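You operate a simulated robot arm through the tools that you are given. There is no shell and no other tool. Be economical: measure what you need, move in short steps, check, and stop when the job is done.

Carry out the task below with a simulated robot arm. There is one attempt and no reset: what you move stays moved.

JOB
Clamp the punnet, add the two small tomatoes from the tray at N25, snap it shut and label it.
Fine: clamp before you snap; the punnet stays clamped in its frame; use the labels and press block beside the frame; the block goes back.

The check looks at the end state, three seconds after you hand in, the way a careful person would. Anything else that was tipped, shoved, dropped, spilled or broken makes it a failure.

ROBOT AND FRAMES
A 6-joint arm with a two-finger parallel gripper, fixed in place. Base frame: the origin is at the foot of the arm, x ahead of it, y to its left, z up; the work surface is at about z = 0. Readings come in m, rad, newtons and seconds.
With the tool pointing down near the work surface it reaches from about 0.12 to 0.5 m from the base axis. Its first joint turns from -1.257 to 1.257 rad. Payload 0.65 kg.
The tool frame sits at the grasp point between the pads (the TCP): z along the fingers, y along the line on which they close. The tips reach 0.025 m beyond it. The gripper opens to 0.076 m. The fingers are 0.018 m wide and 0.01 m thick; the gripper's body (0.036 by 0.078 m) begins 0.045 m behind the TCP.
Orientation is that of the tool frame in the base frame, as a unit quaternion [x, y, z, w]. With the fingers straight down and closing along the base's y, the tool's x points along the base's -x, its y along +y and its z along -z.

CONTROLS
- The arm moves only by the tool arm_command. Its arguments are lists of equal length, an entry for each row: "grip": the gripper command, from -1 (shut) to 1 (fully open), values between in proportion; "linear": the shift along the tool's x, y, z in m, a list of three; "rotation": the turn, a rotation vector about the tool's x, y, z in degrees, a list of three. In form: {"grip": [grip, ...], "linear": [[x, y, z], ...], "rotation": [[rx, ry, rz], ...]}. A call has 1 to 20 rows; each row shifts and turns the commanded pose from where the row before left it, along the tool's axes as they then stand. A row lasts 0.2 s, in which the tool goes at most 0.05 m and 0.15 rad; a call with a longer step from one row to the next is refused whole, and so is a gripper value outside its range. Where a pose cannot be reached the arm comes as near as it can. A force on the tool above 90 N (or 10 N above the force at the start of the call, whichever is more), or a blocked arm, ends the call early, and 0.2 s more pass. The fingers move at their own pace (about 0.108 m/s each) and stop on an object; they squeeze with about 36 N. The grip force told is the motor's: it shows also when the fingers shut on nothing. Time passes only in rows, and 0.2 s behind the last, so rows that do not move let the fingers close. It gives the time, the measured TCP pose, the force on the tool (base axes), the opening and the grip force at its end, in the units of the frame above (readings bear some noise).
- Cameras (640 x 400 px; columns grow to the right, rows downward): "scene" is fixed at [0.0585, 0.2712, 0.4156]; the picture's right is [-0.77, -0.64, 0.00], its down [-0.29, 0.35, -0.89] and it looks along [0.57, -0.68, -0.45] (base axes); focal length 214 px, centre (320, 200). "wrist" rides on the gripper at [-0.028, 0, -0.045] in the tool frame; the picture's right is [0.00, -1.00, 0.00], its down [0.97, 0.00, -0.24] and it looks along [0.24, 0.00, 0.97] (tool axes); focal length 218 px, centre (320, 200). There is no depth. A picture from a camera that has moved, and an enlarged one, comes with that camera's place and axes in the base frame and with its lens.
- snapshot(camera): a new picture of that camera. The clock stands still meanwhile.
- zoom(camera, box): a new picture of the part [left, top, right, bottom] of that camera's present view, enlarged. The clock stands still meanwhile.
- hand_in(): hands the job in; it is judged then, once.

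Work in short steps. Places have to be worked out from the pictures, the camera data and where the tool is seen: move nearer, look again, correct. Check each grasp and each placing, and mend what went wrong. You have 120 turns and 64 pictures in all, those below and enlarged ones among them. Open the gripper and draw the arm clear of the work before you hand the job in, unless the task says otherwise; then end with one line.

The tools are called after "Call:" by a JSON object that holds its "method" and its "body". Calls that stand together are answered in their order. arm_command: Moves the arm, as the interface text tells. Its arguments: {"type":"object","properties":{"grip":{"type":"array"},"linear":{"type":"array"},"rotation":{"type":"array"}},"required":["grip","linear","rotation"]} The other tools are called the same way: snapshot (camera) takes a picture; zoom (camera, box) takes an enlarged picture of a part of a camera's view; hand_in () hands the job in.

At the start:

```text
t: 0.0
tool_pos: [0.3216, 0.0132, 0.3178]
tool_rot: [0.0, 1.0, 0.0, 0.001]
force: [-0.4, 0.1, -0.1]
finger_gap: 0.0761
finger_force: 0.0
```

scene: 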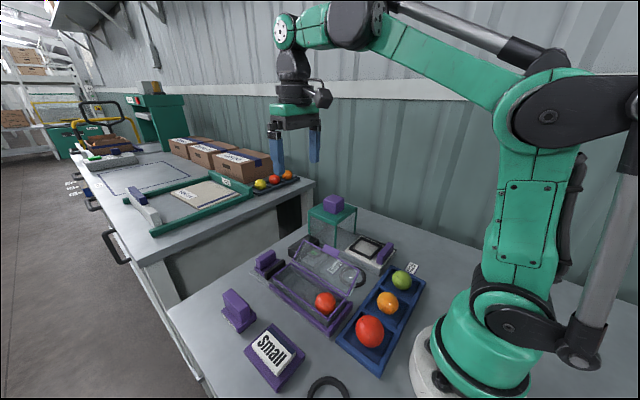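
wrist: 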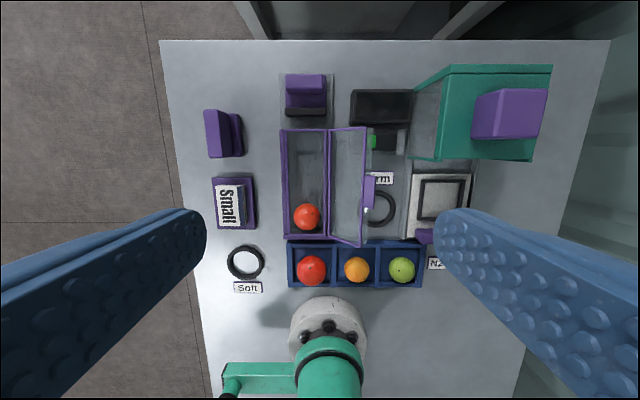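

I'll enlarge both views to identify the items on the table before moving.

Call:
{"method": "zoom", "body": {"camera": "wrist", "box": [180, 40, 400, 300]}}

Call:
{"method": "zoom", "body": {"camera": "wrist", "box": [330, 50, 570, 300]}}

Call:
{"method": "zoom", "body": {"camera": "scene", "box": [200, 180, 440, 400]}}

```text
1.54 times, centred on (290, 170) of wrist
camera zoom: at [0.3492, 0.013, 0.3641], right [0.0, -1.0, 0.0], down [-0.97, 0.0, 0.24], along [-0.24, 0.0, -0.97], focal length 336 px, centre (366, 246)
```

zoom: 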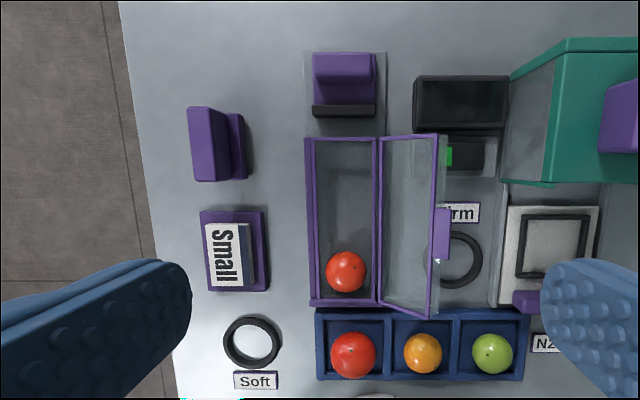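

```text
1.60 times, centred on (450, 175) of wrist
camera zoom: at [0.3492, 0.013, 0.3641], right [0.0, -1.0, 0.0], down [-0.97, 0.0, 0.24], along [-0.24, 0.0, -0.97], focal length 349 px, centre (112, 240)
```

zoom: 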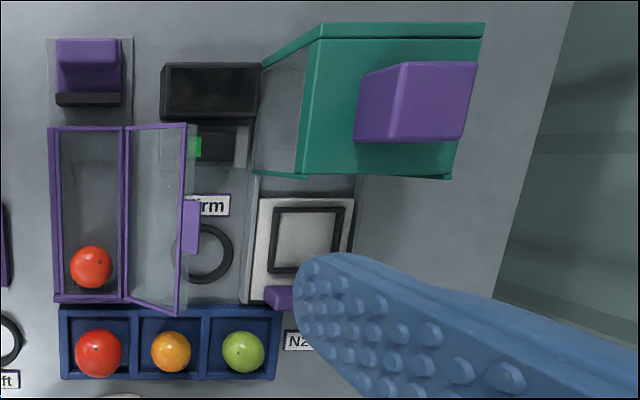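

```text
1.82 times, centred on (320, 290) of scene
camera zoom: at [0.0585, 0.2712, 0.4156], right [-0.77, -0.64, 0.0], down [-0.29, 0.35, -0.89], along [0.57, -0.68, -0.45], focal length 390 px, centre (320, 36)
```

zoom: 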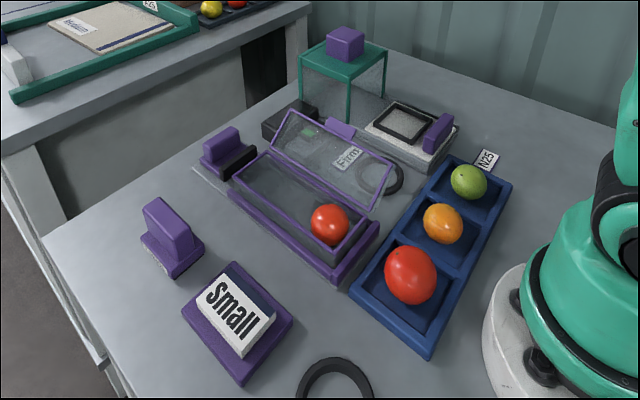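

The punnet is at about x 0.20–0.37, y 0–0.07 with its lid hinged open to −y. The clamp is at the far end (x≈0.42), and the tray sits at x≈0.14. I'll move lower and over the clamp for a close look.

Call:
{"method": "arm_command", "body": {"grip": [1, 1, 1, 1], "linear": [[-0.02, 0.01, 0.03], [-0.02, 0.01, 0.03], [-0.01, 0.01, 0.03], [0, 0, 0]], "rotation": [[0, 0, 0], [0, 0, 0], [0, 0, 0], [0, 0, 0]]}}

Call:
{"method": "snapshot", "body": {"camera": "wrist"}}

```text
t: 1.0
tool_pos: [0.3721, 0.0433, 0.2308]
tool_rot: [-0.001, 1.0, 0.001, 0.0]
force: [0.1, 0.7, 0.5]
finger_gap: 0.0761
finger_force: 0.0
```

```text
58 pictures are left
camera wrist: at [0.3996, 0.0424, 0.2761], right [0.0, -1.0, 0.0], down [-0.97, 0.0, 0.24], along [-0.24, 0.0, -0.97], focal length 218 px, centre (320, 200)
```

wrist: 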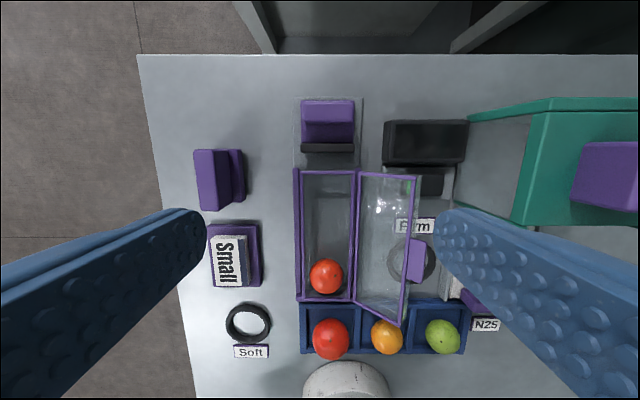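

I'll enlarge the clamp and punnet in this view, and the clamp from the scene camera.

Call:
{"method": "zoom", "body": {"camera": "wrist", "box": [270, 80, 490, 220]}}

Call:
{"method": "zoom", "body": {"camera": "scene", "box": [240, 190, 400, 310]}}

Call:
{"method": "zoom", "body": {"camera": "scene", "box": [200, 250, 360, 400]}}

```text
2.86 times, centred on (380, 150) of wrist
camera zoom: at [0.3996, 0.0424, 0.2761], right [0.0, -1.0, 0.0], down [-0.97, 0.0, 0.24], along [-0.24, 0.0, -0.97], focal length 624 px, centre (149, 343)
```

zoom: 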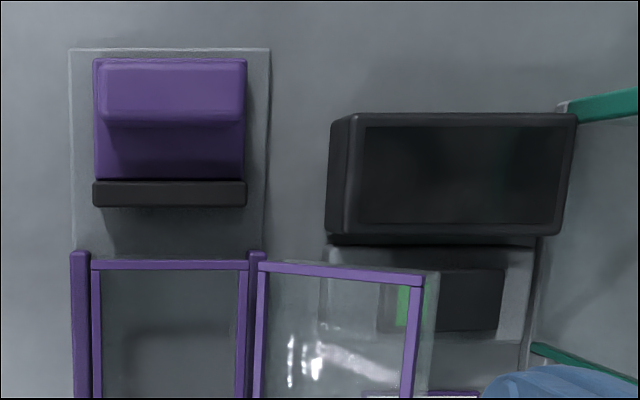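

```text
3.33 times, centred on (320, 250) of scene
camera zoom: at [0.0585, 0.2712, 0.4156], right [-0.77, -0.64, 0.0], down [-0.29, 0.35, -0.89], along [0.57, -0.68, -0.45], focal length 715 px, centre (320, 33)
```

zoom: 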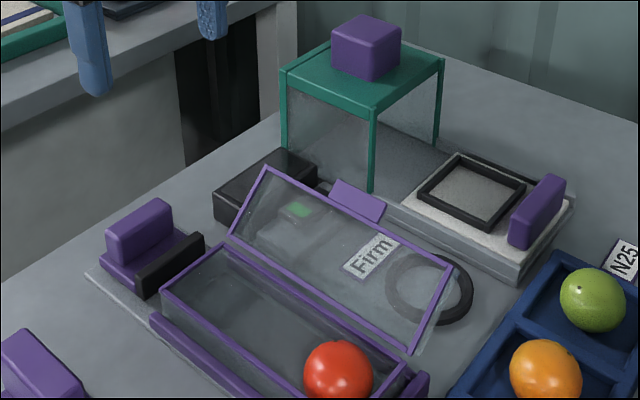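

```text
2.67 times, centred on (280, 325) of scene
camera zoom: at [0.0585, 0.2712, 0.4156], right [-0.77, -0.64, 0.0], down [-0.29, 0.35, -0.89], along [0.57, -0.68, -0.45], focal length 572 px, centre (427, -133)
```

zoom: 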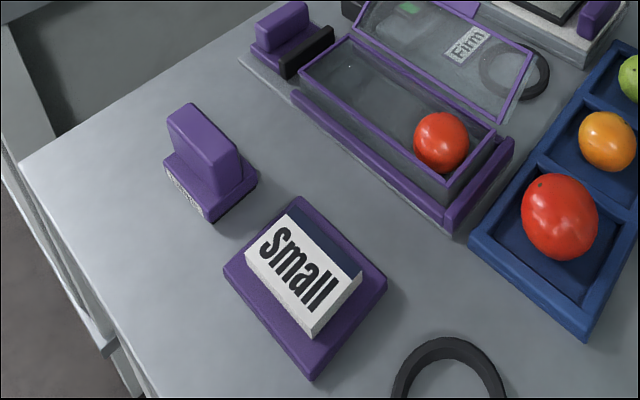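

The clamp slide's handle is at about (0.433, 0.034), with its top near z≈0.037 and about 0.05 wide in y. The rubber jaw is at x≈0.393 and the punnet end at x≈0.373. I'll move above the handle to grip it along y.

Call:
{"method": "arm_command", "body": {"grip": [1, 1, 1, 1], "linear": [[-0.03, -0.005, 0.03], [-0.031, -0.004, 0.04], [0, 0, 0.04], [0, 0, 0]], "rotation": [[0, 0, 0], [0, 0, 0], [0, 0, 0], [0, 0, 0]]}}

Call:
{"method": "snapshot", "body": {"camera": "wrist"}}

Call:
{"method": "zoom", "body": {"camera": "scene", "box": [220, 180, 380, 300]}}

```text
refused: row 2 steps farther than a row can; nothing moved
```

```text
54 pictures are left
camera wrist: at [0.3996, 0.0424, 0.2761], right [0.0, -1.0, 0.0], down [-0.97, 0.0, 0.24], along [-0.24, 0.0, -0.97], focal length 218 px, centre (320, 200)
```

wrist: 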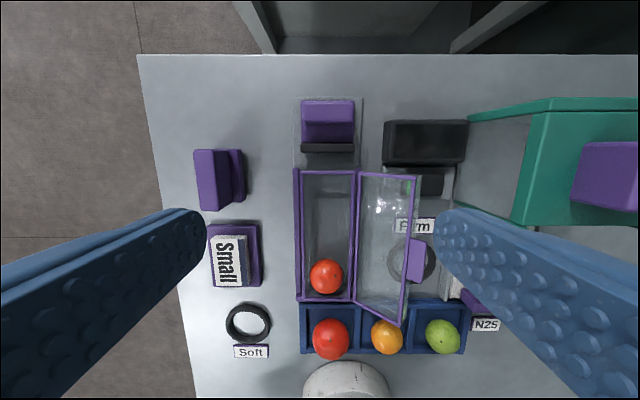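

```text
3.33 times, centred on (300, 240) of scene
camera zoom: at [0.0585, 0.2712, 0.4156], right [-0.77, -0.64, 0.0], down [-0.29, 0.35, -0.89], along [0.57, -0.68, -0.45], focal length 715 px, centre (387, 67)
```

zoom: 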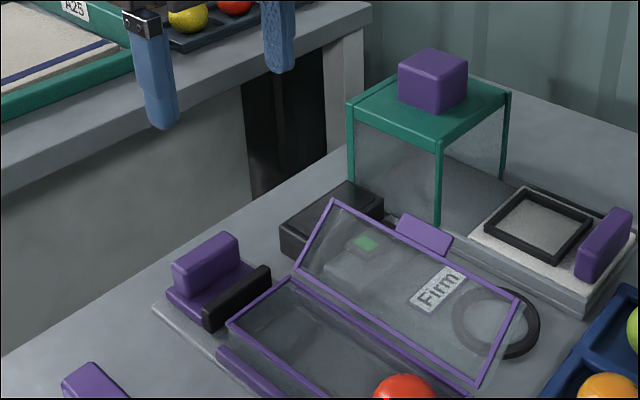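

That call was refused because one step was too long, so I'll repeat the move with shorter ones.

Call:
{"method": "arm_command", "body": {"grip": [1, 1, 1, 1, 1], "linear": [[-0.03, -0.005, 0.03], [-0.031, -0.004, 0.03], [0, 0, 0.04], [0, 0, 0.03], [0, 0, 0]], "rotation": [[0, 0, 0], [0, 0, 0], [0, 0, 0], [0, 0, 0], [0, 0, 0]]}}

Call:
{"method": "snapshot", "body": {"camera": "wrist"}}

Call:
{"method": "zoom", "body": {"camera": "scene", "box": [220, 180, 380, 300]}}

```text
t: 2.2
tool_pos: [0.4338, 0.0346, 0.1007]
tool_rot: [0.0, 1.0, 0.002, 0.001]
force: [-0.2, -0.2, 0.2]
finger_gap: 0.076
finger_force: 0.0
```

```text
52 pictures are left
camera wrist: at [0.4606, 0.0338, 0.1461], right [0.0, -1.0, 0.0], down [-0.97, 0.0, 0.24], along [-0.24, 0.0, -0.97], focal length 218 px, centre (320, 200)
```

wrist: 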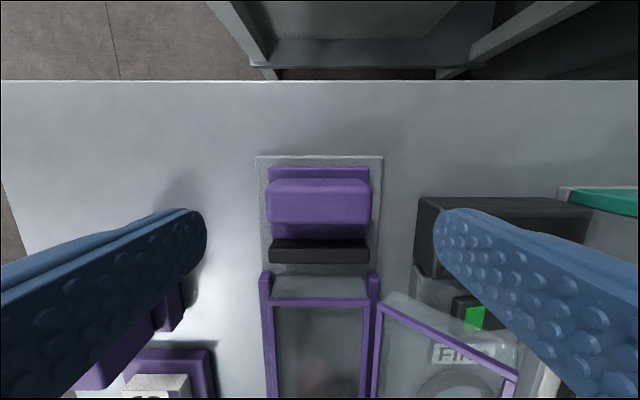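

```text
3.33 times, centred on (300, 240) of scene
camera zoom: at [0.0585, 0.2712, 0.4156], right [-0.77, -0.64, 0.0], down [-0.29, 0.35, -0.89], along [0.57, -0.68, -0.45], focal length 715 px, centre (387, 67)
```

zoom: 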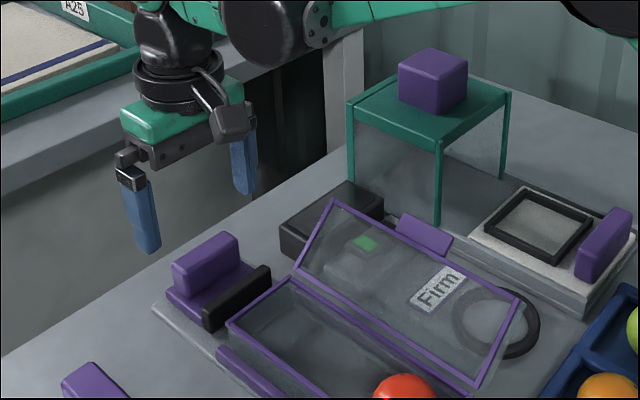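

The handle is centred under the TCP (x≈0.434, y≈0.035) and about 0.052 wide, with the black box close on the −y side. I'll narrow the opening to about 0.064, go down and grip.

Call:
{"method": "arm_command", "body": {"grip": [0.68, 0.68, 0.68, 0.68, -1, -1], "linear": [[0, 0, 0], [0, 0, 0.03], [0, 0, 0.028], [0, 0, 0], [0, 0, 0], [0, 0, 0]], "rotation": [[0, 0, 0], [0, 0, 0], [0, 0, 0], [0, 0, 0], [0, 0, 0], [0, 0, 0]]}}

Call:
{"method": "zoom", "body": {"camera": "scene", "box": [220, 180, 380, 300]}}

```text
t: 3.6
tool_pos: [0.4325, 0.0358, 0.0405]
tool_rot: [0.001, 1.0, -0.001, 0.002]
force: [0.2, -22.4, -16.5]
finger_gap: 0.0596
finger_force: 45.2
```

```text
3.33 times, centred on (300, 240) of scene
camera zoom: at [0.0585, 0.2712, 0.4156], right [-0.77, -0.64, 0.0], down [-0.29, 0.35, -0.89], along [0.57, -0.69, -0.45], focal length 715 px, centre (387, 67)
```

zoom: 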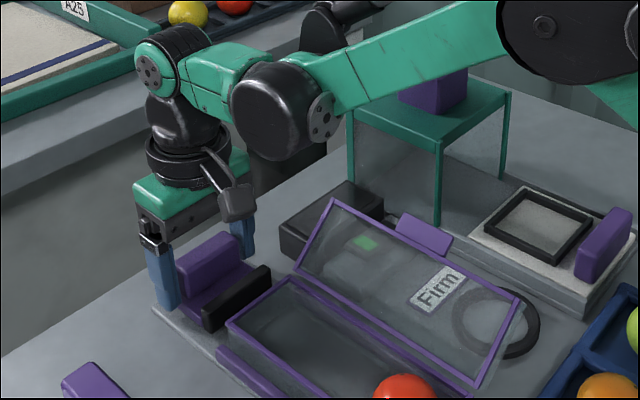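

The fingers hold the handle (gap 0.0596), but a sideways force suggests I'm slightly off-centre. I'll ease 1 mm toward −y, then slide the clamp toward the punnet (−x) in small steps.

Call:
{"method": "arm_command", "body": {"grip": [-1, -1, -1, -1, -1], "linear": [[0, -0.001, 0], [0.004, 0, 0], [0.004, 0, 0], [0.004, 0, 0], [0, 0, 0]], "rotation": [[0, 0, 0], [0, 0, 0], [0, 0, 0], [0, 0, 0], [0, 0, 0]]}}

Call:
{"method": "zoom", "body": {"camera": "scene", "box": [220, 180, 380, 300]}}

```text
t: 4.8
tool_pos: [0.4216, 0.0341, 0.0398]
tool_rot: [-0.001, 1.0, 0.002, 0.001]
force: [3.2, 4.9, 44.5]
finger_gap: 0.0594
finger_force: 44.9
```

```text
3.33 times, centred on (300, 240) of scene
camera zoom: at [0.0583, 0.2712, 0.4157], right [-0.77, -0.64, 0.0], down [-0.29, 0.35, -0.89], along [0.57, -0.68, -0.45], focal length 715 px, centre (387, 67)
```

zoom: 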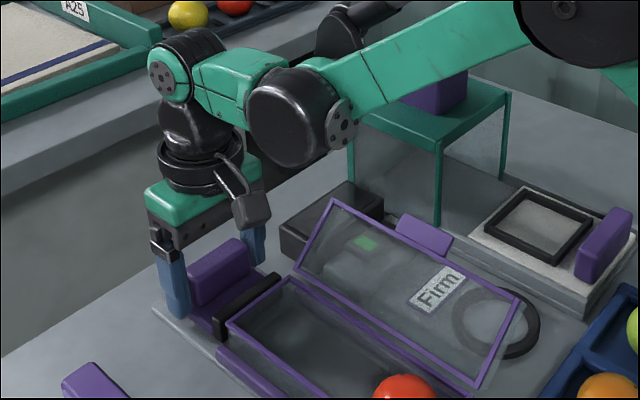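

The slide moved 11 mm with little drag, though there's some downward load. I'll lift by 0.7 mm and keep pushing.

Call:
{"method": "arm_command", "body": {"grip": [-1, -1, -1, -1], "linear": [[0.003, 0, -0.0007], [0.003, 0, 0], [0.002, 0, 0], [0, 0, 0]], "rotation": [[0, 0, 0], [0, 0, 0], [0, 0, 0], [0, 0, 0]]}}

Call:
{"method": "snapshot", "body": {"camera": "wrist"}}

```text
t: 5.8
tool_pos: [0.4132, 0.0347, 0.0413]
tool_rot: [-0.001, 1.0, 0.003, 0.002]
force: [2.7, 24.1, -14.9]
finger_gap: 0.0596
finger_force: 45.2
```

```text
48 pictures are left
camera wrist: at [0.4404, 0.0342, 0.0871], right [0.0, -1.0, -0.01], down [-0.97, 0.0, 0.24], along [-0.24, 0.0, -0.97], focal length 218 px, centre (320, 200)
```

wrist: 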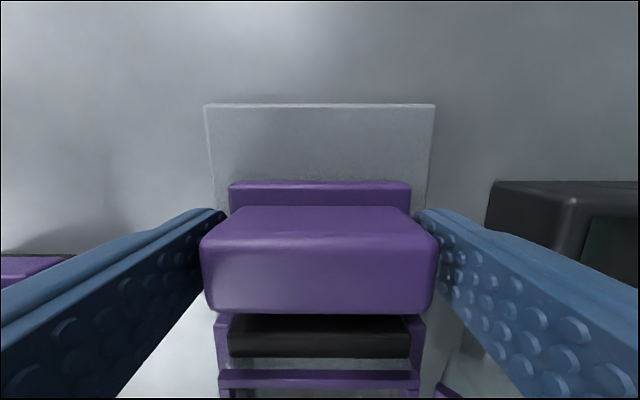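

The jaw is close to the punnet's end now but still has a small gap. I'll push on in 2–3 mm steps and watch the x force.

Call:
{"method": "arm_command", "body": {"grip": [-1, -1, -1, -1, -1], "linear": [[0.002, 0, 0], [0.002, 0, 0], [0.002, 0, 0], [0.002, 0, 0], [0, 0, 0]], "rotation": [[0, 0, 0], [0, 0, 0], [0, 0, 0], [0, 0, 0], [0, 0, 0]]}}

Call:
{"method": "snapshot", "body": {"camera": "wrist"}}

```text
t: 7.0
tool_pos: [0.4078, 0.0346, 0.0414]
tool_rot: [0.0, 1.0, 0.003, 0.009]
force: [57.8, 26.8, -48.0]
finger_gap: 0.0598
finger_force: 44.9
```

```text
47 pictures are left
camera wrist: at [0.4348, 0.0342, 0.0883], right [0.0, -1.0, -0.01], down [-0.97, 0.0, 0.22], along [-0.22, 0.0, -0.97], focal length 218 px, centre (320, 200)
```

wrist: 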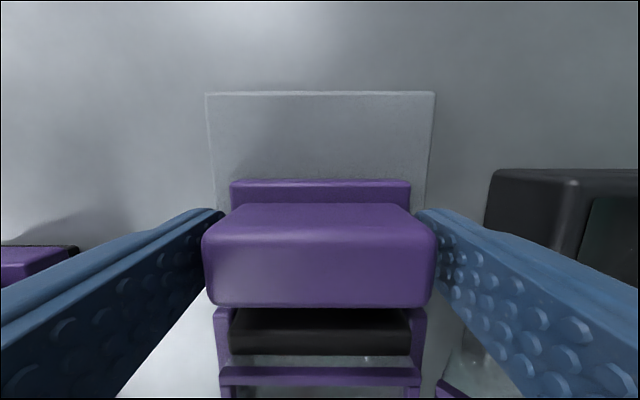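

The x force has risen to 58 N with the slide stopped after about 25 mm, so the jaw is against the punnet. I'll release, rise, and check that it stays.

Call:
{"method": "arm_command", "body": {"grip": [0.75, 0.75, 0.75, 0.75, 0.75], "linear": [[0, 0, 0], [0, 0, 0], [0, 0, -0.03], [0, 0, -0.04], [0, 0, -0.04]], "rotation": [[0, 0, 0], [0, 0, 0], [0, 0, 0], [0, 0, 0], [0, 0, 0]]}}

Call:
{"method": "snapshot", "body": {"camera": "wrist"}}

Call:
{"method": "zoom", "body": {"camera": "scene", "box": [220, 180, 380, 300]}}

```text
t: 8.2
tool_pos: [0.4053, 0.0347, 0.1527]
tool_rot: [0.001, 1.0, 0.001, 0.0]
force: [-1.0, 0.8, 1.3]
finger_gap: 0.0667
finger_force: 0.0
```

```text
46 pictures are left
camera wrist: at [0.4325, 0.0336, 0.1979], right [0.0, -1.0, 0.0], down [-0.97, 0.0, 0.24], along [-0.24, 0.0, -0.97], focal length 218 px, centre (320, 200)
```

wrist: 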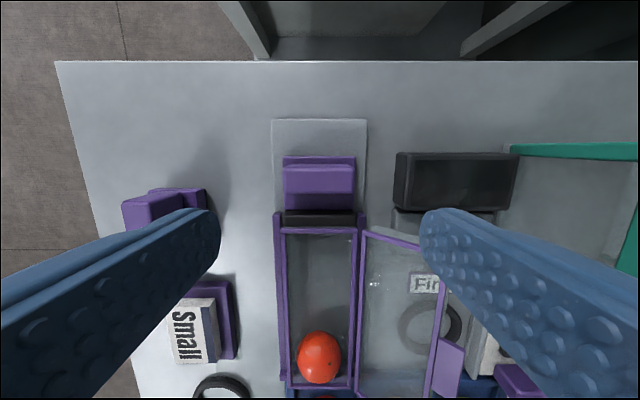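

```text
3.33 times, centred on (300, 240) of scene
camera zoom: at [0.0585, 0.2712, 0.4156], right [-0.77, -0.64, 0.0], down [-0.29, 0.35, -0.89], along [0.57, -0.68, -0.45], focal length 715 px, centre (387, 67)
```

zoom: 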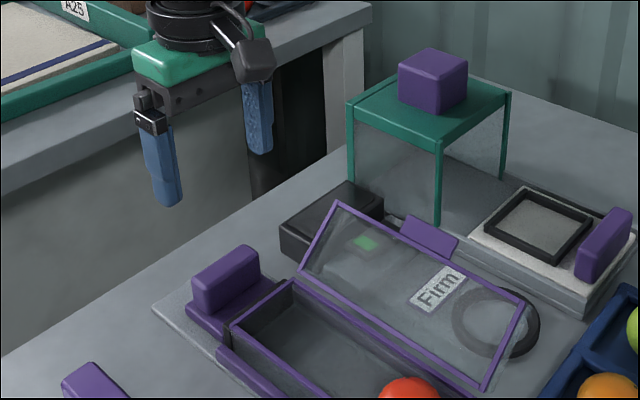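

The jaw is against the punnet, and the clamp stayed put after release. Next is the tray: I judge orange at about (0.142, −0.05), green at about (0.143, −0.129), both about 0.047 across, with the red one larger. I'll move above the tray for a close look.

Call:
{"method": "arm_command", "body": {"grip": [0.75, 0.75, 0.75, 0.75, 0.75, 0.75, 0.75, 0.75], "linear": [[0.03, -0.02, -0.02], [0.04, -0.02, -0.02], [0.04, -0.02, 0], [0.04, -0.02, 0], [0.04, -0.02, 0], [0.04, -0.02, 0], [0.025, -0.005, 0], [0, 0, 0]], "rotation": [[0, 0, 0], [0, 0, 0], [0, 0, 0], [0, 0, 0], [0, 0, 0], [0, 0, 0], [0, 0, 0], [0, 0, 0]]}}

Call:
{"method": "snapshot", "body": {"camera": "wrist"}}

Call:
{"method": "zoom", "body": {"camera": "scene", "box": [320, 250, 440, 390]}}

```text
t: 10.0
tool_pos: [0.1503, -0.0891, 0.1896]
tool_rot: [-0.001, 1.0, 0.001, 0.0]
force: [0.1, 0.6, 0.6]
finger_gap: 0.0666
finger_force: 0.1
```

```text
44 pictures are left
camera wrist: at [0.1768, -0.0902, 0.2366], right [0.0, -1.0, 0.0], down [-0.97, 0.0, 0.24], along [-0.24, 0.0, -0.97], focal length 218 px, centre (320, 200)
```

wrist: 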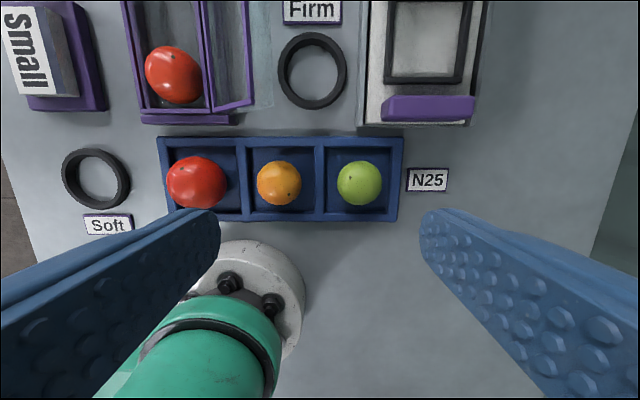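

```text
2.86 times, centred on (380, 320) of scene
camera zoom: at [0.0585, 0.2712, 0.4156], right [-0.77, -0.64, 0.0], down [-0.29, 0.35, -0.89], along [0.57, -0.68, -0.45], focal length 613 px, centre (149, -143)
```

zoom: 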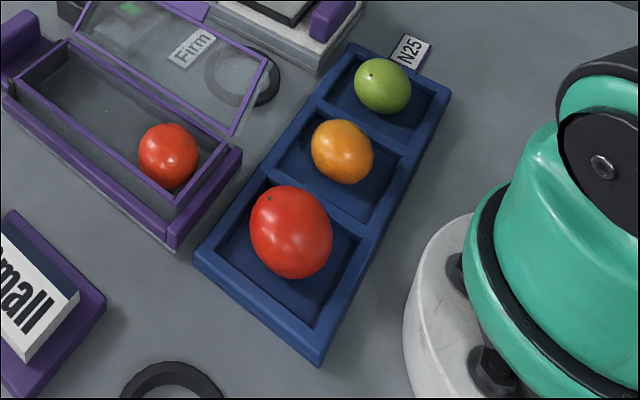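

Orange is at about (0.142, −0.0505) and green at about (0.142, −0.129), both about 0.043 across, with tray walls about 15 mm high. I'll go down over orange with a 0.057 opening and the tips at about z 0.018.

Call:
{"method": "arm_command", "body": {"grip": [0.5, 0.5, 0.5, 0.5, 0.5, 0.5], "linear": [[0.008, 0.0386, 0], [0, 0, 0.04], [0, 0, 0.04], [0, 0, 0.03], [0, 0, 0.015], [0, 0, 0]], "rotation": [[0, 0, 0], [0, 0, 0], [0, 0, 0], [0, 0, 0], [0, 0, 0], [0, 0, 0]]}}

Call:
{"method": "snapshot", "body": {"camera": "wrist"}}

```text
t: 11.4
tool_pos: [0.1436, -0.0542, 0.0693]
tool_rot: [-0.001, 1.0, 0.001, 0.001]
force: [-0.7, 0.9, -0.6]
finger_gap: 0.0568
finger_force: 0.0
```

```text
42 pictures are left
camera wrist: at [0.171, -0.054, 0.1161], right [0.0, -1.0, 0.0], down [-0.97, 0.0, 0.24], along [-0.24, 0.0, -0.97], focal length 218 px, centre (320, 200)
```

wrist: 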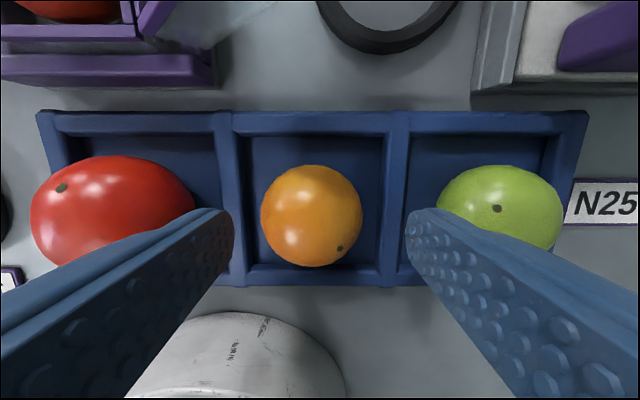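

Orange's centre reads y≈−0.0505 and the tool y is −0.054, so I'll shift +3.5 mm, go down to z≈0.043 and close.

Call:
{"method": "arm_command", "body": {"grip": [0.5, 0.5, 0.5, 0.5, -1, -1, -1], "linear": [[0, 0.0035, 0], [0, 0, 0.015], [0, 0, 0.012], [0, 0, 0], [0, 0, 0], [0, 0, 0], [0, 0, 0]], "rotation": [[0, 0, 0], [0, 0, 0], [0, 0, 0], [0, 0, 0], [0, 0, 0], [0, 0, 0], [0, 0, 0]]}}

```text
t: 13.0
tool_pos: [0.1535, -0.0518, 0.0447]
tool_rot: [0.001, 1.0, 0.001, 0.001]
force: [0.3, -1.2, 10.6]
finger_gap: 0.0418
finger_force: 15.7
out of reach, approached as far as the arm can: row 3
```

The arm could not come in to x=0.142 at this height and stopped at x≈0.153, with the fingers at 0.042. I'll check how the tomato is held.

Call:
{"method": "snapshot", "body": {"camera": "wrist"}}

Call:
{"method": "zoom", "body": {"camera": "scene", "box": [320, 250, 440, 390]}}

```text
41 pictures are left
camera wrist: at [0.1803, -0.0518, 0.0913], right [0.0, -1.0, 0.0], down [-0.97, 0.0, 0.24], along [-0.24, 0.0, -0.97], focal length 218 px, centre (320, 200)
```

wrist: 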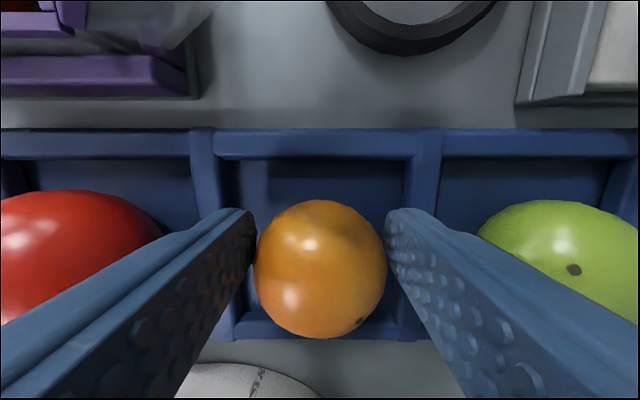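

```text
2.86 times, centred on (380, 320) of scene
camera zoom: at [0.0585, 0.2712, 0.4156], right [-0.77, -0.64, 0.0], down [-0.29, 0.35, -0.89], along [0.57, -0.68, -0.45], focal length 613 px, centre (149, -143)
```

zoom: 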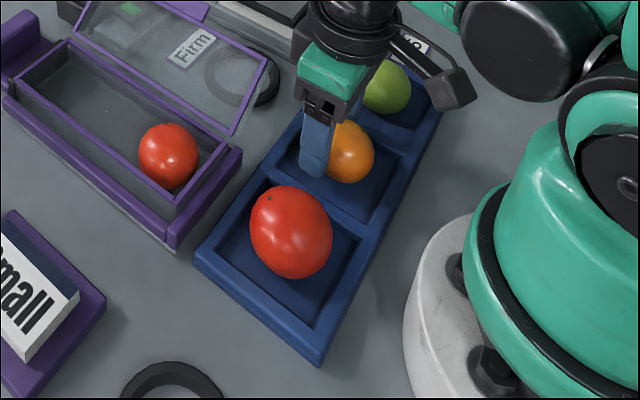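

The fingers hold orange about 9 mm off its centre, which isn't safe. I'll release, rise, and tilt the fingertips about 20° toward the base so the TCP can reach x=0.143.

Call:
{"method": "arm_command", "body": {"grip": [0.5, 0.5, 0.5, 0.5, 0.5, 0.5], "linear": [[0, 0, 0], [0, 0, -0.04], [0, 0, 0], [0, 0, 0], [0, 0, 0], [0, 0, 0]], "rotation": [[0, 0, 0], [0, 0, 0], [0, 7, 0], [0, 7, 0], [0, 6, 0], [0, 0, 0]]}}

Call:
{"method": "snapshot", "body": {"camera": "wrist"}}

```text
t: 14.4
tool_pos: [0.1425, -0.0499, 0.0819]
tool_rot: [-0.001, 0.985, 0.0, -0.174]
force: [-0.7, 0.3, -0.8]
finger_gap: 0.0572
finger_force: 0.2
```

```text
39 pictures are left
camera wrist: at [0.183, -0.0505, 0.1161], right [0.0, -1.0, 0.0], down [-0.83, 0.0, 0.56], along [-0.56, 0.0, -0.83], focal length 218 px, centre (320, 200)
```

wrist: 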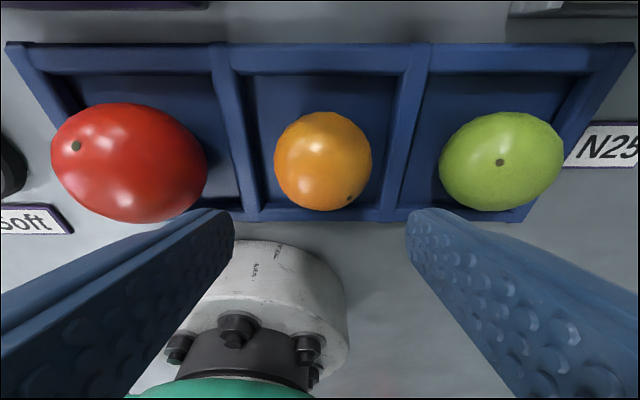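

The tilt worked: the TCP is at (0.1425, −0.050, 0.082) and orange's centre at about (0.1435, −0.051, 0.026). I'll go straight down in the base frame to TCP (0.148, −0.051, 0.041) and close.

Call:
{"method": "arm_command", "body": {"grip": [0.5, 0.5, 0.5, 0.5, -1, -1, -1], "linear": [[-0.007, -0.001, 0.012], [-0.007, 0, 0.012], [-0.0057, 0, 0.0125], [0, 0, 0], [0, 0, 0], [0, 0, 0], [0, 0, 0]], "rotation": [[0, 0, 0], [0, 0, 0], [0, 0, 0], [0, 0, 0], [0, 0, 0], [0, 0, 0], [0, 0, 0]]}}

Call:
{"method": "snapshot", "body": {"camera": "wrist"}}

```text
t: 16.0
tool_pos: [0.1471, -0.0512, 0.0432]
tool_rot: [0.0, 0.985, 0.001, -0.173]
force: [0.4, -0.4, -0.4]
finger_gap: 0.0422
finger_force: 15.8
```

```text
38 pictures are left
camera wrist: at [0.1886, -0.0518, 0.0765], right [0.0, -1.0, 0.0], down [-0.83, 0.0, 0.56], along [-0.56, 0.0, -0.83], focal length 218 px, centre (320, 200)
```

wrist: 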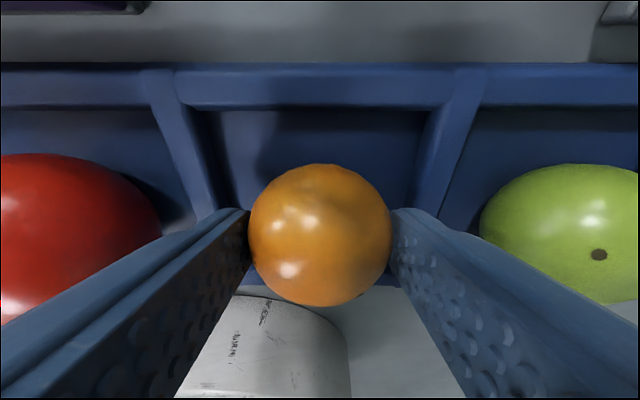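

Orange is gripped on its centre (gap 0.042). I'll lift it vertically and check it's held.

Call:
{"method": "arm_command", "body": {"grip": [-1, -1, -1, -1, -1], "linear": [[0.0068, 0, -0.0188], [0.0103, 0, -0.0282], [0.0137, 0, -0.0376], [0.0103, 0, -0.0282], [0, 0, 0]], "rotation": [[0, 0, 0], [0, 0, 0], [0, 0, 0], [0, 0, 0], [0, 0, 0]]}}

Call:
{"method": "snapshot", "body": {"camera": "scene"}}

```text
t: 17.2
tool_pos: [0.1459, -0.0505, 0.1627]
tool_rot: [0.0, 0.985, 0.001, -0.173]
force: [-1.0, -0.2, -0.4]
finger_gap: 0.0418
finger_force: 15.4
```

```text
37 pictures are left
```

scene: 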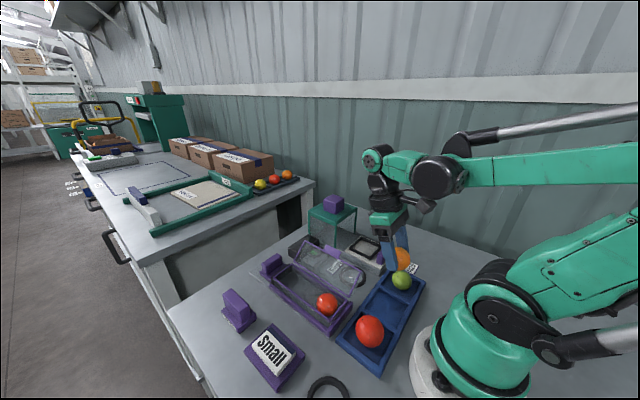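

Orange is held. I'll untilt, carry it high over the punnet to (0.332, 0.035), and turn the gripper so the fingers close along x.

Call:
{"method": "arm_command", "body": {"grip": [-1, -1, -1, -1, -1, -1, -1, -1, -1, -1, -1, -1, -1, -1, -1, -1, -1, -1, -1, -1], "linear": [[0, 0, 0], [0, 0, 0], [0, 0, 0], [-0.037, 0.017, 0], [-0.037, 0.017, 0], [-0.037, 0.017, 0], [-0.037, 0.017, 0], [-0.038, 0.0175, 0], [0, 0, 0], [0, 0, 0], [0, 0, 0], [0, 0, 0], [0, 0, 0], [0, 0, 0], [0, 0, 0], [0, 0, 0], [0, 0, 0], [0, 0, 0], [0, 0, 0], [0, 0, 0]], "rotation": [[0, -7, 0], [0, -7, 0], [0, -6, 0], [0, 0, 0], [0, 0, 0], [0, 0, 0], [0, 0, 0], [0, 0, 0], [0, 0, -8], [0, 0, -8], [0, 0, -8], [0, 0, -8], [0, 0, -8], [0, 0, -8], [0, 0, -8], [0, 0, -8], [0, 0, -8], [0, 0, -8], [0, 0, -8], [0, 0, -2]]}}

Call:
{"method": "snapshot", "body": {"camera": "wrist"}}

```text
t: 21.4
tool_pos: [0.3329, 0.0364, 0.1612]
tool_rot: [0.708, -0.706, 0.0, -0.001]
force: [-0.4, 0.2, -0.2]
finger_gap: 0.0421
finger_force: 16.1
```

```text
36 pictures are left
camera wrist: at [0.3333, 0.0627, 0.2077], right [1.0, 0.0, 0.0], down [0.0, -0.97, 0.24], along [0.0, -0.24, -0.97], focal length 218 px, centre (320, 200)
```

wrist: 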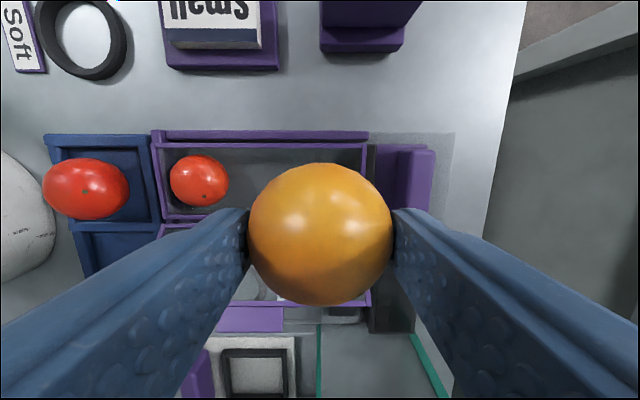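

The punnet interior runs from about x 0.213 to 0.366, and the red tomato inside spans 0.211–0.255. I'll lower orange at x≈0.332 to just above the floor and open slightly.

Call:
{"method": "arm_command", "body": {"grip": [-1, -1, -1, -1, -1, -1], "linear": [[0.001, 0, 0.035], [0, 0, 0.035], [0, 0, 0.03], [0, 0, 0.009], [0, 0, 0.005], [0, 0, 0]], "rotation": [[0, 0, 0], [0, 0, 0], [0, 0, 0], [0, 0, 0], [0, 0, 0], [0, 0, 0]]}}

Call:
{"method": "zoom", "body": {"camera": "scene", "box": [240, 210, 380, 330]}}

```text
t: 22.8
tool_pos: [0.3344, 0.033, 0.0485]
tool_rot: [0.707, -0.707, -0.001, -0.001]
force: [-0.4, 0.6, -0.1]
finger_gap: 0.0422
finger_force: 16.3
```

```text
3.33 times, centred on (310, 270) of scene
camera zoom: at [0.0585, 0.2712, 0.4156], right [-0.77, -0.64, 0.0], down [-0.29, 0.35, -0.89], along [0.57, -0.68, -0.45], focal length 715 px, centre (353, -33)
```

zoom: 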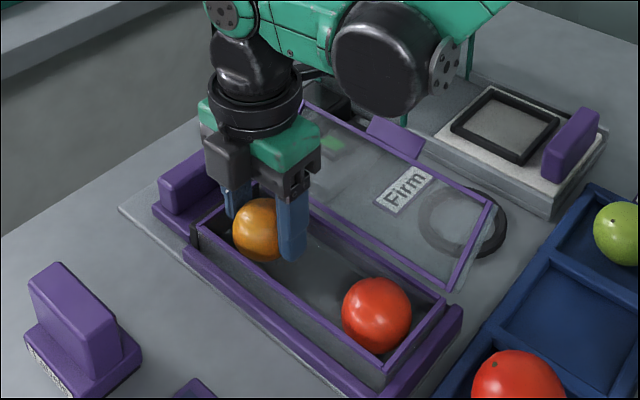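

Orange is inside the punnet, near the floor. I'll go down in 1.5 mm steps, open slightly, and rise.

Call:
{"method": "arm_command", "body": {"grip": [-1, -1, -1, 0.25, 0.25, 0.25, 0.25, 0.25], "linear": [[0, 0, 0.0015], [0, 0, 0.0015], [0, 0, 0], [0, 0, 0], [0, 0, 0], [0, 0, -0.02], [0, 0, -0.04], [0, 0, -0.05]], "rotation": [[0, 0, 0], [0, 0, 0], [0, 0, 0], [0, 0, 0], [0, 0, 0], [0, 0, 0], [0, 0, 0], [0, 0, 0]]}}

Call:
{"method": "snapshot", "body": {"camera": "wrist"}}

```text
t: 24.6
tool_pos: [0.3343, 0.0337, 0.1559]
tool_rot: [0.707, -0.707, 0.0, -0.001]
force: [0.1, 0.4, 0.1]
finger_gap: 0.0475
finger_force: 0.1
```

```text
34 pictures are left
camera wrist: at [0.3348, 0.0608, 0.201], right [1.0, 0.0, 0.0], down [0.0, -0.97, 0.24], along [0.0, -0.24, -0.97], focal length 218 px, centre (320, 200)
```

wrist: 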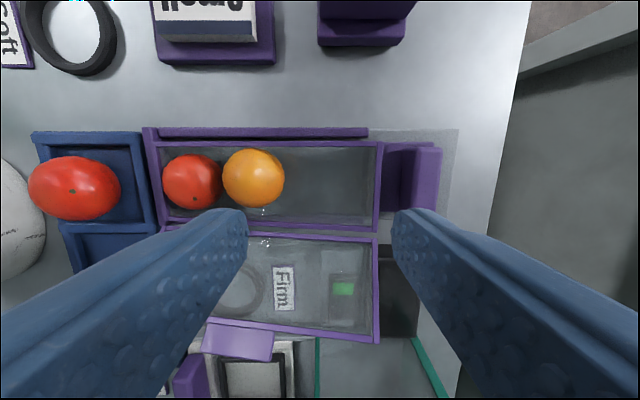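

Orange rolled gently beside the red, leaving x 0.303–0.374 free at the clamp end. I'll go over green (0.142, −0.129), keeping the fingers closing along x.

Call:
{"method": "arm_command", "body": {"grip": [0.5, 0.5, 0.5, 0.5, 0.5, 0.5, 0.5, 0.5, 0.5], "linear": [[0.0271, 0.032, 0], [0.0271, 0.032, 0], [0.0271, 0.032, 0], [0.0271, 0.032, 0], [0.0271, 0.032, 0], [0.0272, 0.032, 0], [0, 0, 0.04], [0, 0, 0.035], [0, 0, 0]], "rotation": [[0, 0, 0], [0, 0, 0], [0, 0, 0], [0, 0, 0], [0, 0, 0], [0, 0, 0], [0, 0, 0], [0, 0, 0], [0, 0, 0]]}}

Call:
{"method": "snapshot", "body": {"camera": "wrist"}}

```text
t: 26.6
tool_pos: [0.1425, -0.1288, 0.0762]
tool_rot: [0.708, -0.707, 0.0, -0.001]
force: [-0.4, -0.4, 0.0]
finger_gap: 0.0569
finger_force: 0.0
```

```text
33 pictures are left
camera wrist: at [0.1416, -0.102, 0.123], right [1.0, 0.0, 0.0], down [0.0, -0.97, 0.24], along [0.0, -0.24, -0.97], focal length 218 px, centre (320, 200)
```

wrist: 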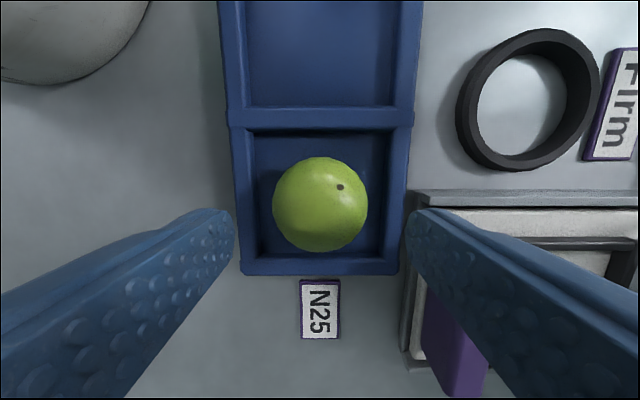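

Green is centred under the TCP, but the scale's edge is at x≈0.182, close to the outer finger. I'll narrow the opening to 0.050, go down to z≈0.043 and close.

Call:
{"method": "arm_command", "body": {"grip": [0.32, 0.32, 0.32, 0.32, -1, -1, -1], "linear": [[0, 0.0005, 0], [0, 0, 0.012], [0, 0, 0.012], [0, 0, 0.009], [0, 0, 0], [0, 0, 0], [0, 0, 0]], "rotation": [[0, 0, 0], [0, 0, 0], [0, 0, 0], [0, 0, 0], [0, 0, 0], [0, 0, 0], [0, 0, 0]]}}

Call:
{"method": "snapshot", "body": {"camera": "wrist"}}

```text
t: 28.2
tool_pos: [0.14, -0.1294, 0.0449]
tool_rot: [0.707, -0.707, 0.0, -0.001]
force: [2.3, -0.9, 2.6]
finger_gap: 0.0427
finger_force: 15.5
```

```text
32 pictures are left
camera wrist: at [0.1404, -0.102, 0.0911], right [1.0, 0.0, 0.0], down [0.0, -0.97, 0.24], along [0.0, -0.24, -0.97], focal length 218 px, centre (320, 200)
```

wrist: 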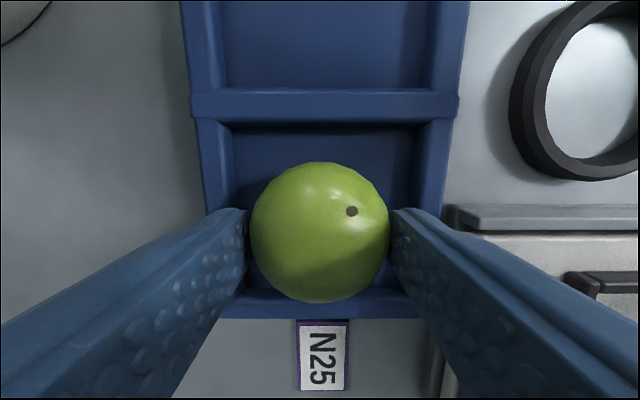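

Green is gripped (gap 0.0427). I'll lift it and carry it above the free end of the punnet at about (0.338, 0.034).

Call:
{"method": "arm_command", "body": {"grip": [-1, -1, -1, -1, -1, -1, -1, -1, -1, -1, -1], "linear": [[0, 0, -0.025], [0, 0, -0.045], [0, 0, -0.045], [-0.0271, -0.033, 0], [-0.0271, -0.033, 0], [-0.0271, -0.033, 0], [-0.0271, -0.033, 0], [-0.0271, -0.033, 0], [-0.0272, -0.033, 0], [0, 0, 0], [0, 0, 0]], "rotation": [[0, 0, 0], [0, 0, 0], [0, 0, 0], [0, 0, 0], [0, 0, 0], [0, 0, 0], [0, 0, 0], [0, 0, 0], [0, 0, 0], [0, 0, 0], [0, 0, 0]]}}

Call:
{"method": "snapshot", "body": {"camera": "wrist"}}

```text
t: 30.6
tool_pos: [0.342, 0.0358, 0.1633]
tool_rot: [0.708, -0.707, 0.0, -0.001]
force: [0.7, 0.3, 0.3]
finger_gap: 0.0425
finger_force: 15.5
```

```text
31 pictures are left
camera wrist: at [0.3418, 0.0615, 0.2085], right [1.0, 0.0, 0.0], down [0.0, -0.97, 0.24], along [0.0, -0.24, -0.97], focal length 218 px, centre (320, 200)
```

wrist: 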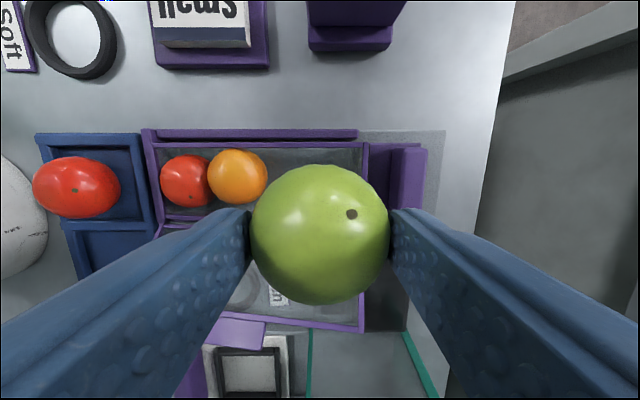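

Free space is now about x 0.297–0.374. I'll shift to x≈0.336, lower to just above the floor, and check.

Call:
{"method": "arm_command", "body": {"grip": [-1, -1, -1, -1, -1, -1], "linear": [[0.001, 0.006, 0.035], [0, 0, 0.035], [0, 0, 0.03], [0, 0, 0.009], [0, 0, 0.006], [0, 0, 0]], "rotation": [[0, 0, 0], [0, 0, 0], [0, 0, 0], [0, 0, 0], [0, 0, 0], [0, 0, 0]]}}

Call:
{"method": "zoom", "body": {"camera": "scene", "box": [240, 210, 380, 330]}}

```text
t: 31.7
tool_pos: [0.3356, 0.0331, 0.0562]
tool_rot: [-0.707, 0.707, -0.001, 0.002]
force: [-4.3, -0.6, 54.1]
finger_gap: 0.0429
finger_force: 16.1
stopped in row 5: the force on the tool passed its limit (the readings are from after the stop); the commanded pose is now the measured one
```

```text
3.33 times, centred on (310, 270) of scene
camera zoom: at [0.0583, 0.2712, 0.4157], right [-0.77, -0.64, 0.0], down [-0.29, 0.35, -0.89], along [0.57, -0.68, -0.45], focal length 715 px, centre (353, -33)
```

zoom: 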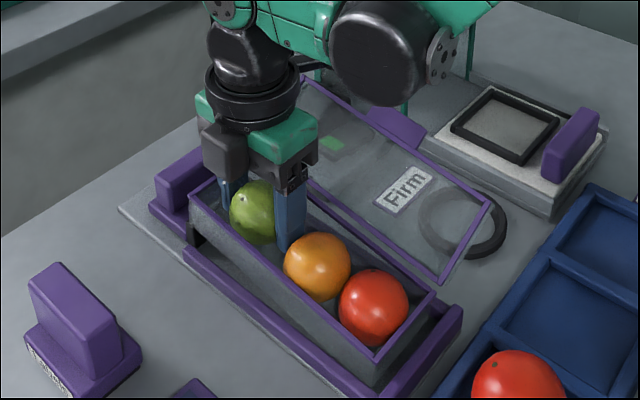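

The punnet's far end is now higher than before. It must have been lifted when the finger withdrew after placing orange, which is also why orange rolled, and green has landed on the raised floor. I'll back off toward −x, open minimally, and rise slowly while watching forces.

Call:
{"method": "arm_command", "body": {"grip": [-1, -1, 0.2, 0.2, 0.2, 0.2], "linear": [[0, 0, -0.002], [0, 0.004, 0], [0, 0, 0], [0, 0, 0], [0, 0, -0.005], [0, 0, 0]], "rotation": [[0, 0, 0], [0, 0, 0], [0, 0, 0], [0, 0, 0], [0, 0, 0], [0, 0, 0]]}}

Call:
{"method": "zoom", "body": {"camera": "scene", "box": [240, 210, 380, 330]}}

```text
t: 33.1
tool_pos: [0.3322, 0.035, 0.0619]
tool_rot: [0.708, -0.706, 0.001, -0.002]
force: [0.1, 0.4, 0.7]
finger_gap: 0.0459
finger_force: 0.0
```

```text
3.33 times, centred on (310, 270) of scene
camera zoom: at [0.0585, 0.2712, 0.4156], right [-0.77, -0.64, 0.0], down [-0.29, 0.35, -0.89], along [0.57, -0.68, -0.45], focal length 715 px, centre (353, -33)
```

zoom: 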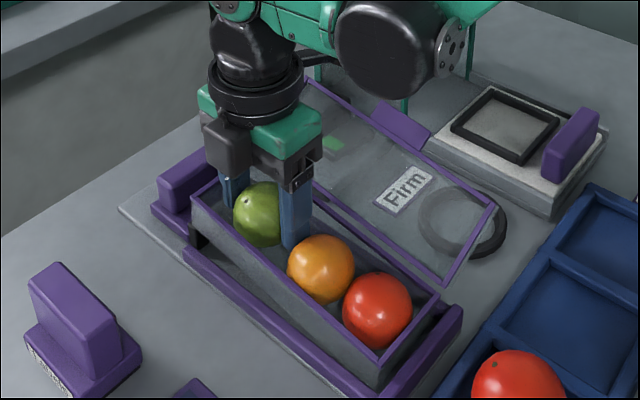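

The forces are near zero and green is free. I'll rise straight up and look at the punnet's tilt.

Call:
{"method": "arm_command", "body": {"grip": [0.2, 0.2, 0.2, 0.2, 0.2], "linear": [[0, 0, -0.008], [0, 0, -0.01], [0, 0, -0.03], [0, 0, -0.05], [0, 0, 0]], "rotation": [[0, 0, 0], [0, 0, 0], [0, 0, 0], [0, 0, 0], [0, 0, 0]]}}

Call:
{"method": "zoom", "body": {"camera": "scene", "box": [240, 210, 380, 330]}}

Call:
{"method": "snapshot", "body": {"camera": "wrist"}}

```text
t: 34.3
tool_pos: [0.3316, 0.0359, 0.1586]
tool_rot: [-0.707, 0.708, -0.001, 0.002]
force: [-0.4, 0.6, 0.4]
finger_gap: 0.0456
finger_force: 0.1
```

```text
3.33 times, centred on (310, 270) of scene
camera zoom: at [0.0585, 0.2712, 0.4156], right [-0.77, -0.64, 0.0], down [-0.29, 0.35, -0.89], along [0.57, -0.68, -0.45], focal length 715 px, centre (353, -33)
```

zoom: 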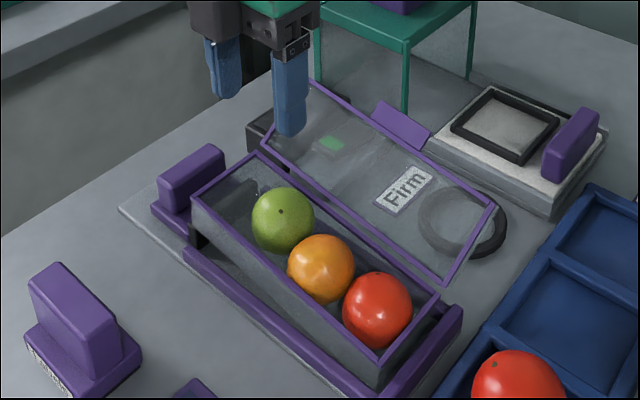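

```text
27 pictures are left
camera wrist: at [0.331, 0.0613, 0.2037], right [1.0, 0.0, 0.0], down [0.0, -0.97, 0.24], along [0.0, -0.24, -0.97], focal length 218 px, centre (320, 200)
```

wrist: 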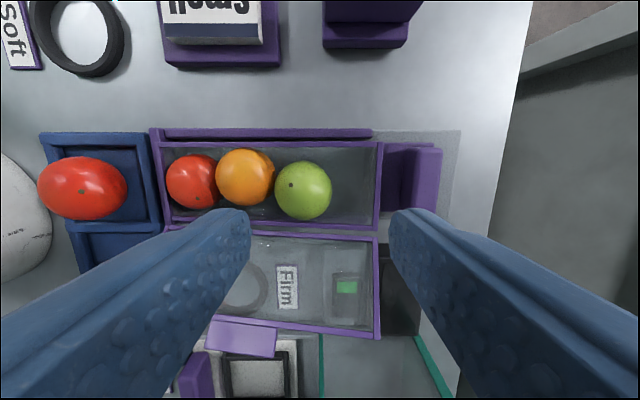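

All three tomatoes are in, but the punnet's far end rides up on the clamp jaw. I'll turn back to closing along y, regrip the clamp handle (x≈0.407, y≈0.0345) and ease the clamp open so the punnet seats.

Call:
{"method": "arm_command", "body": {"grip": [0.75, 0.75, 0.75, 0.75, 0.75, 0.75, 0.75, 0.75, 0.75, 0.75, 0.75, 0.75, 0.75, 0.75, 0.75, 0.75, 0.75], "linear": [[0, 0, 0], [0, 0, 0], [0, 0, 0], [0, 0, 0], [0, 0, 0], [0, 0, 0], [0, 0, 0], [0, 0, 0], [0, 0, 0], [0, 0, 0], [0, 0, 0], [0, 0, 0], [-0.037, -0.0005, 0], [-0.038, -0.0005, 0], [0, 0, 0.03], [0, 0, 0.03], [0, 0, 0]], "rotation": [[0, 0, 8], [0, 0, 8], [0, 0, 8], [0, 0, 8], [0, 0, 8], [0, 0, 8], [0, 0, 8], [0, 0, 8], [0, 0, 8], [0, 0, 8], [0, 0, 8], [0, 0, 2], [0, 0, 0], [0, 0, 0], [0, 0, 0], [0, 0, 0], [0, 0, 0]]}}

Call:
{"method": "snapshot", "body": {"camera": "wrist"}}

```text
t: 37.9
tool_pos: [0.4089, 0.0352, 0.0992]
tool_rot: [0.0, 1.0, 0.001, 0.002]
force: [1.0, 0.1, 0.8]
finger_gap: 0.0663
finger_force: 0.1
```

```text
26 pictures are left
camera wrist: at [0.4368, 0.0333, 0.1459], right [0.0, -1.0, 0.0], down [-0.97, 0.0, 0.24], along [-0.24, 0.0, -0.97], focal length 218 px, centre (320, 200)
```

wrist: 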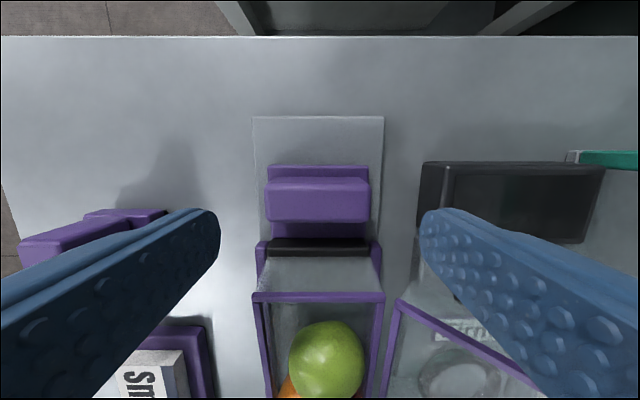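

The view shows the punnet's end wall leaning up with its base against the jaw. I'll go down on the handle, grip, and retract slowly.

Call:
{"method": "arm_command", "body": {"grip": [0.75, 0.75, 0.75, -1, -1, -1, -1, -1, -1], "linear": [[0, -0.0005, 0.03], [0, 0, 0.0275], [0, 0, 0], [0, 0, 0], [0, 0, 0], [-0.003, 0, 0], [-0.003, 0, 0], [-0.003, 0, 0], [0, 0, 0]], "rotation": [[0, 0, 0], [0, 0, 0], [0, 0, 0], [0, 0, 0], [0, 0, 0], [0, 0, 0], [0, 0, 0], [0, 0, 0], [0, 0, 0]]}}

Call:
{"method": "zoom", "body": {"camera": "scene", "box": [240, 210, 380, 330]}}

```text
t: 39.9
tool_pos: [0.4162, 0.0344, 0.0424]
tool_rot: [-0.003, 1.0, 0.005, 0.002]
force: [-2.8, 39.9, 72.2]
finger_gap: 0.052
finger_force: 44.9
```

```text
3.33 times, centred on (310, 270) of scene
camera zoom: at [0.0582, 0.2712, 0.4157], right [-0.77, -0.64, 0.0], down [-0.29, 0.35, -0.89], along [0.57, -0.68, -0.45], focal length 715 px, centre (353, -33)
```

zoom: 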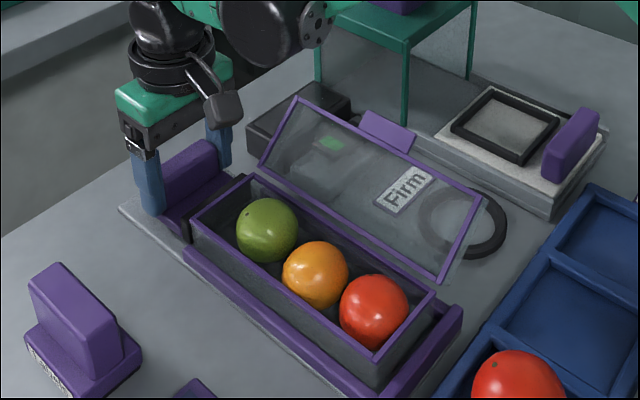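

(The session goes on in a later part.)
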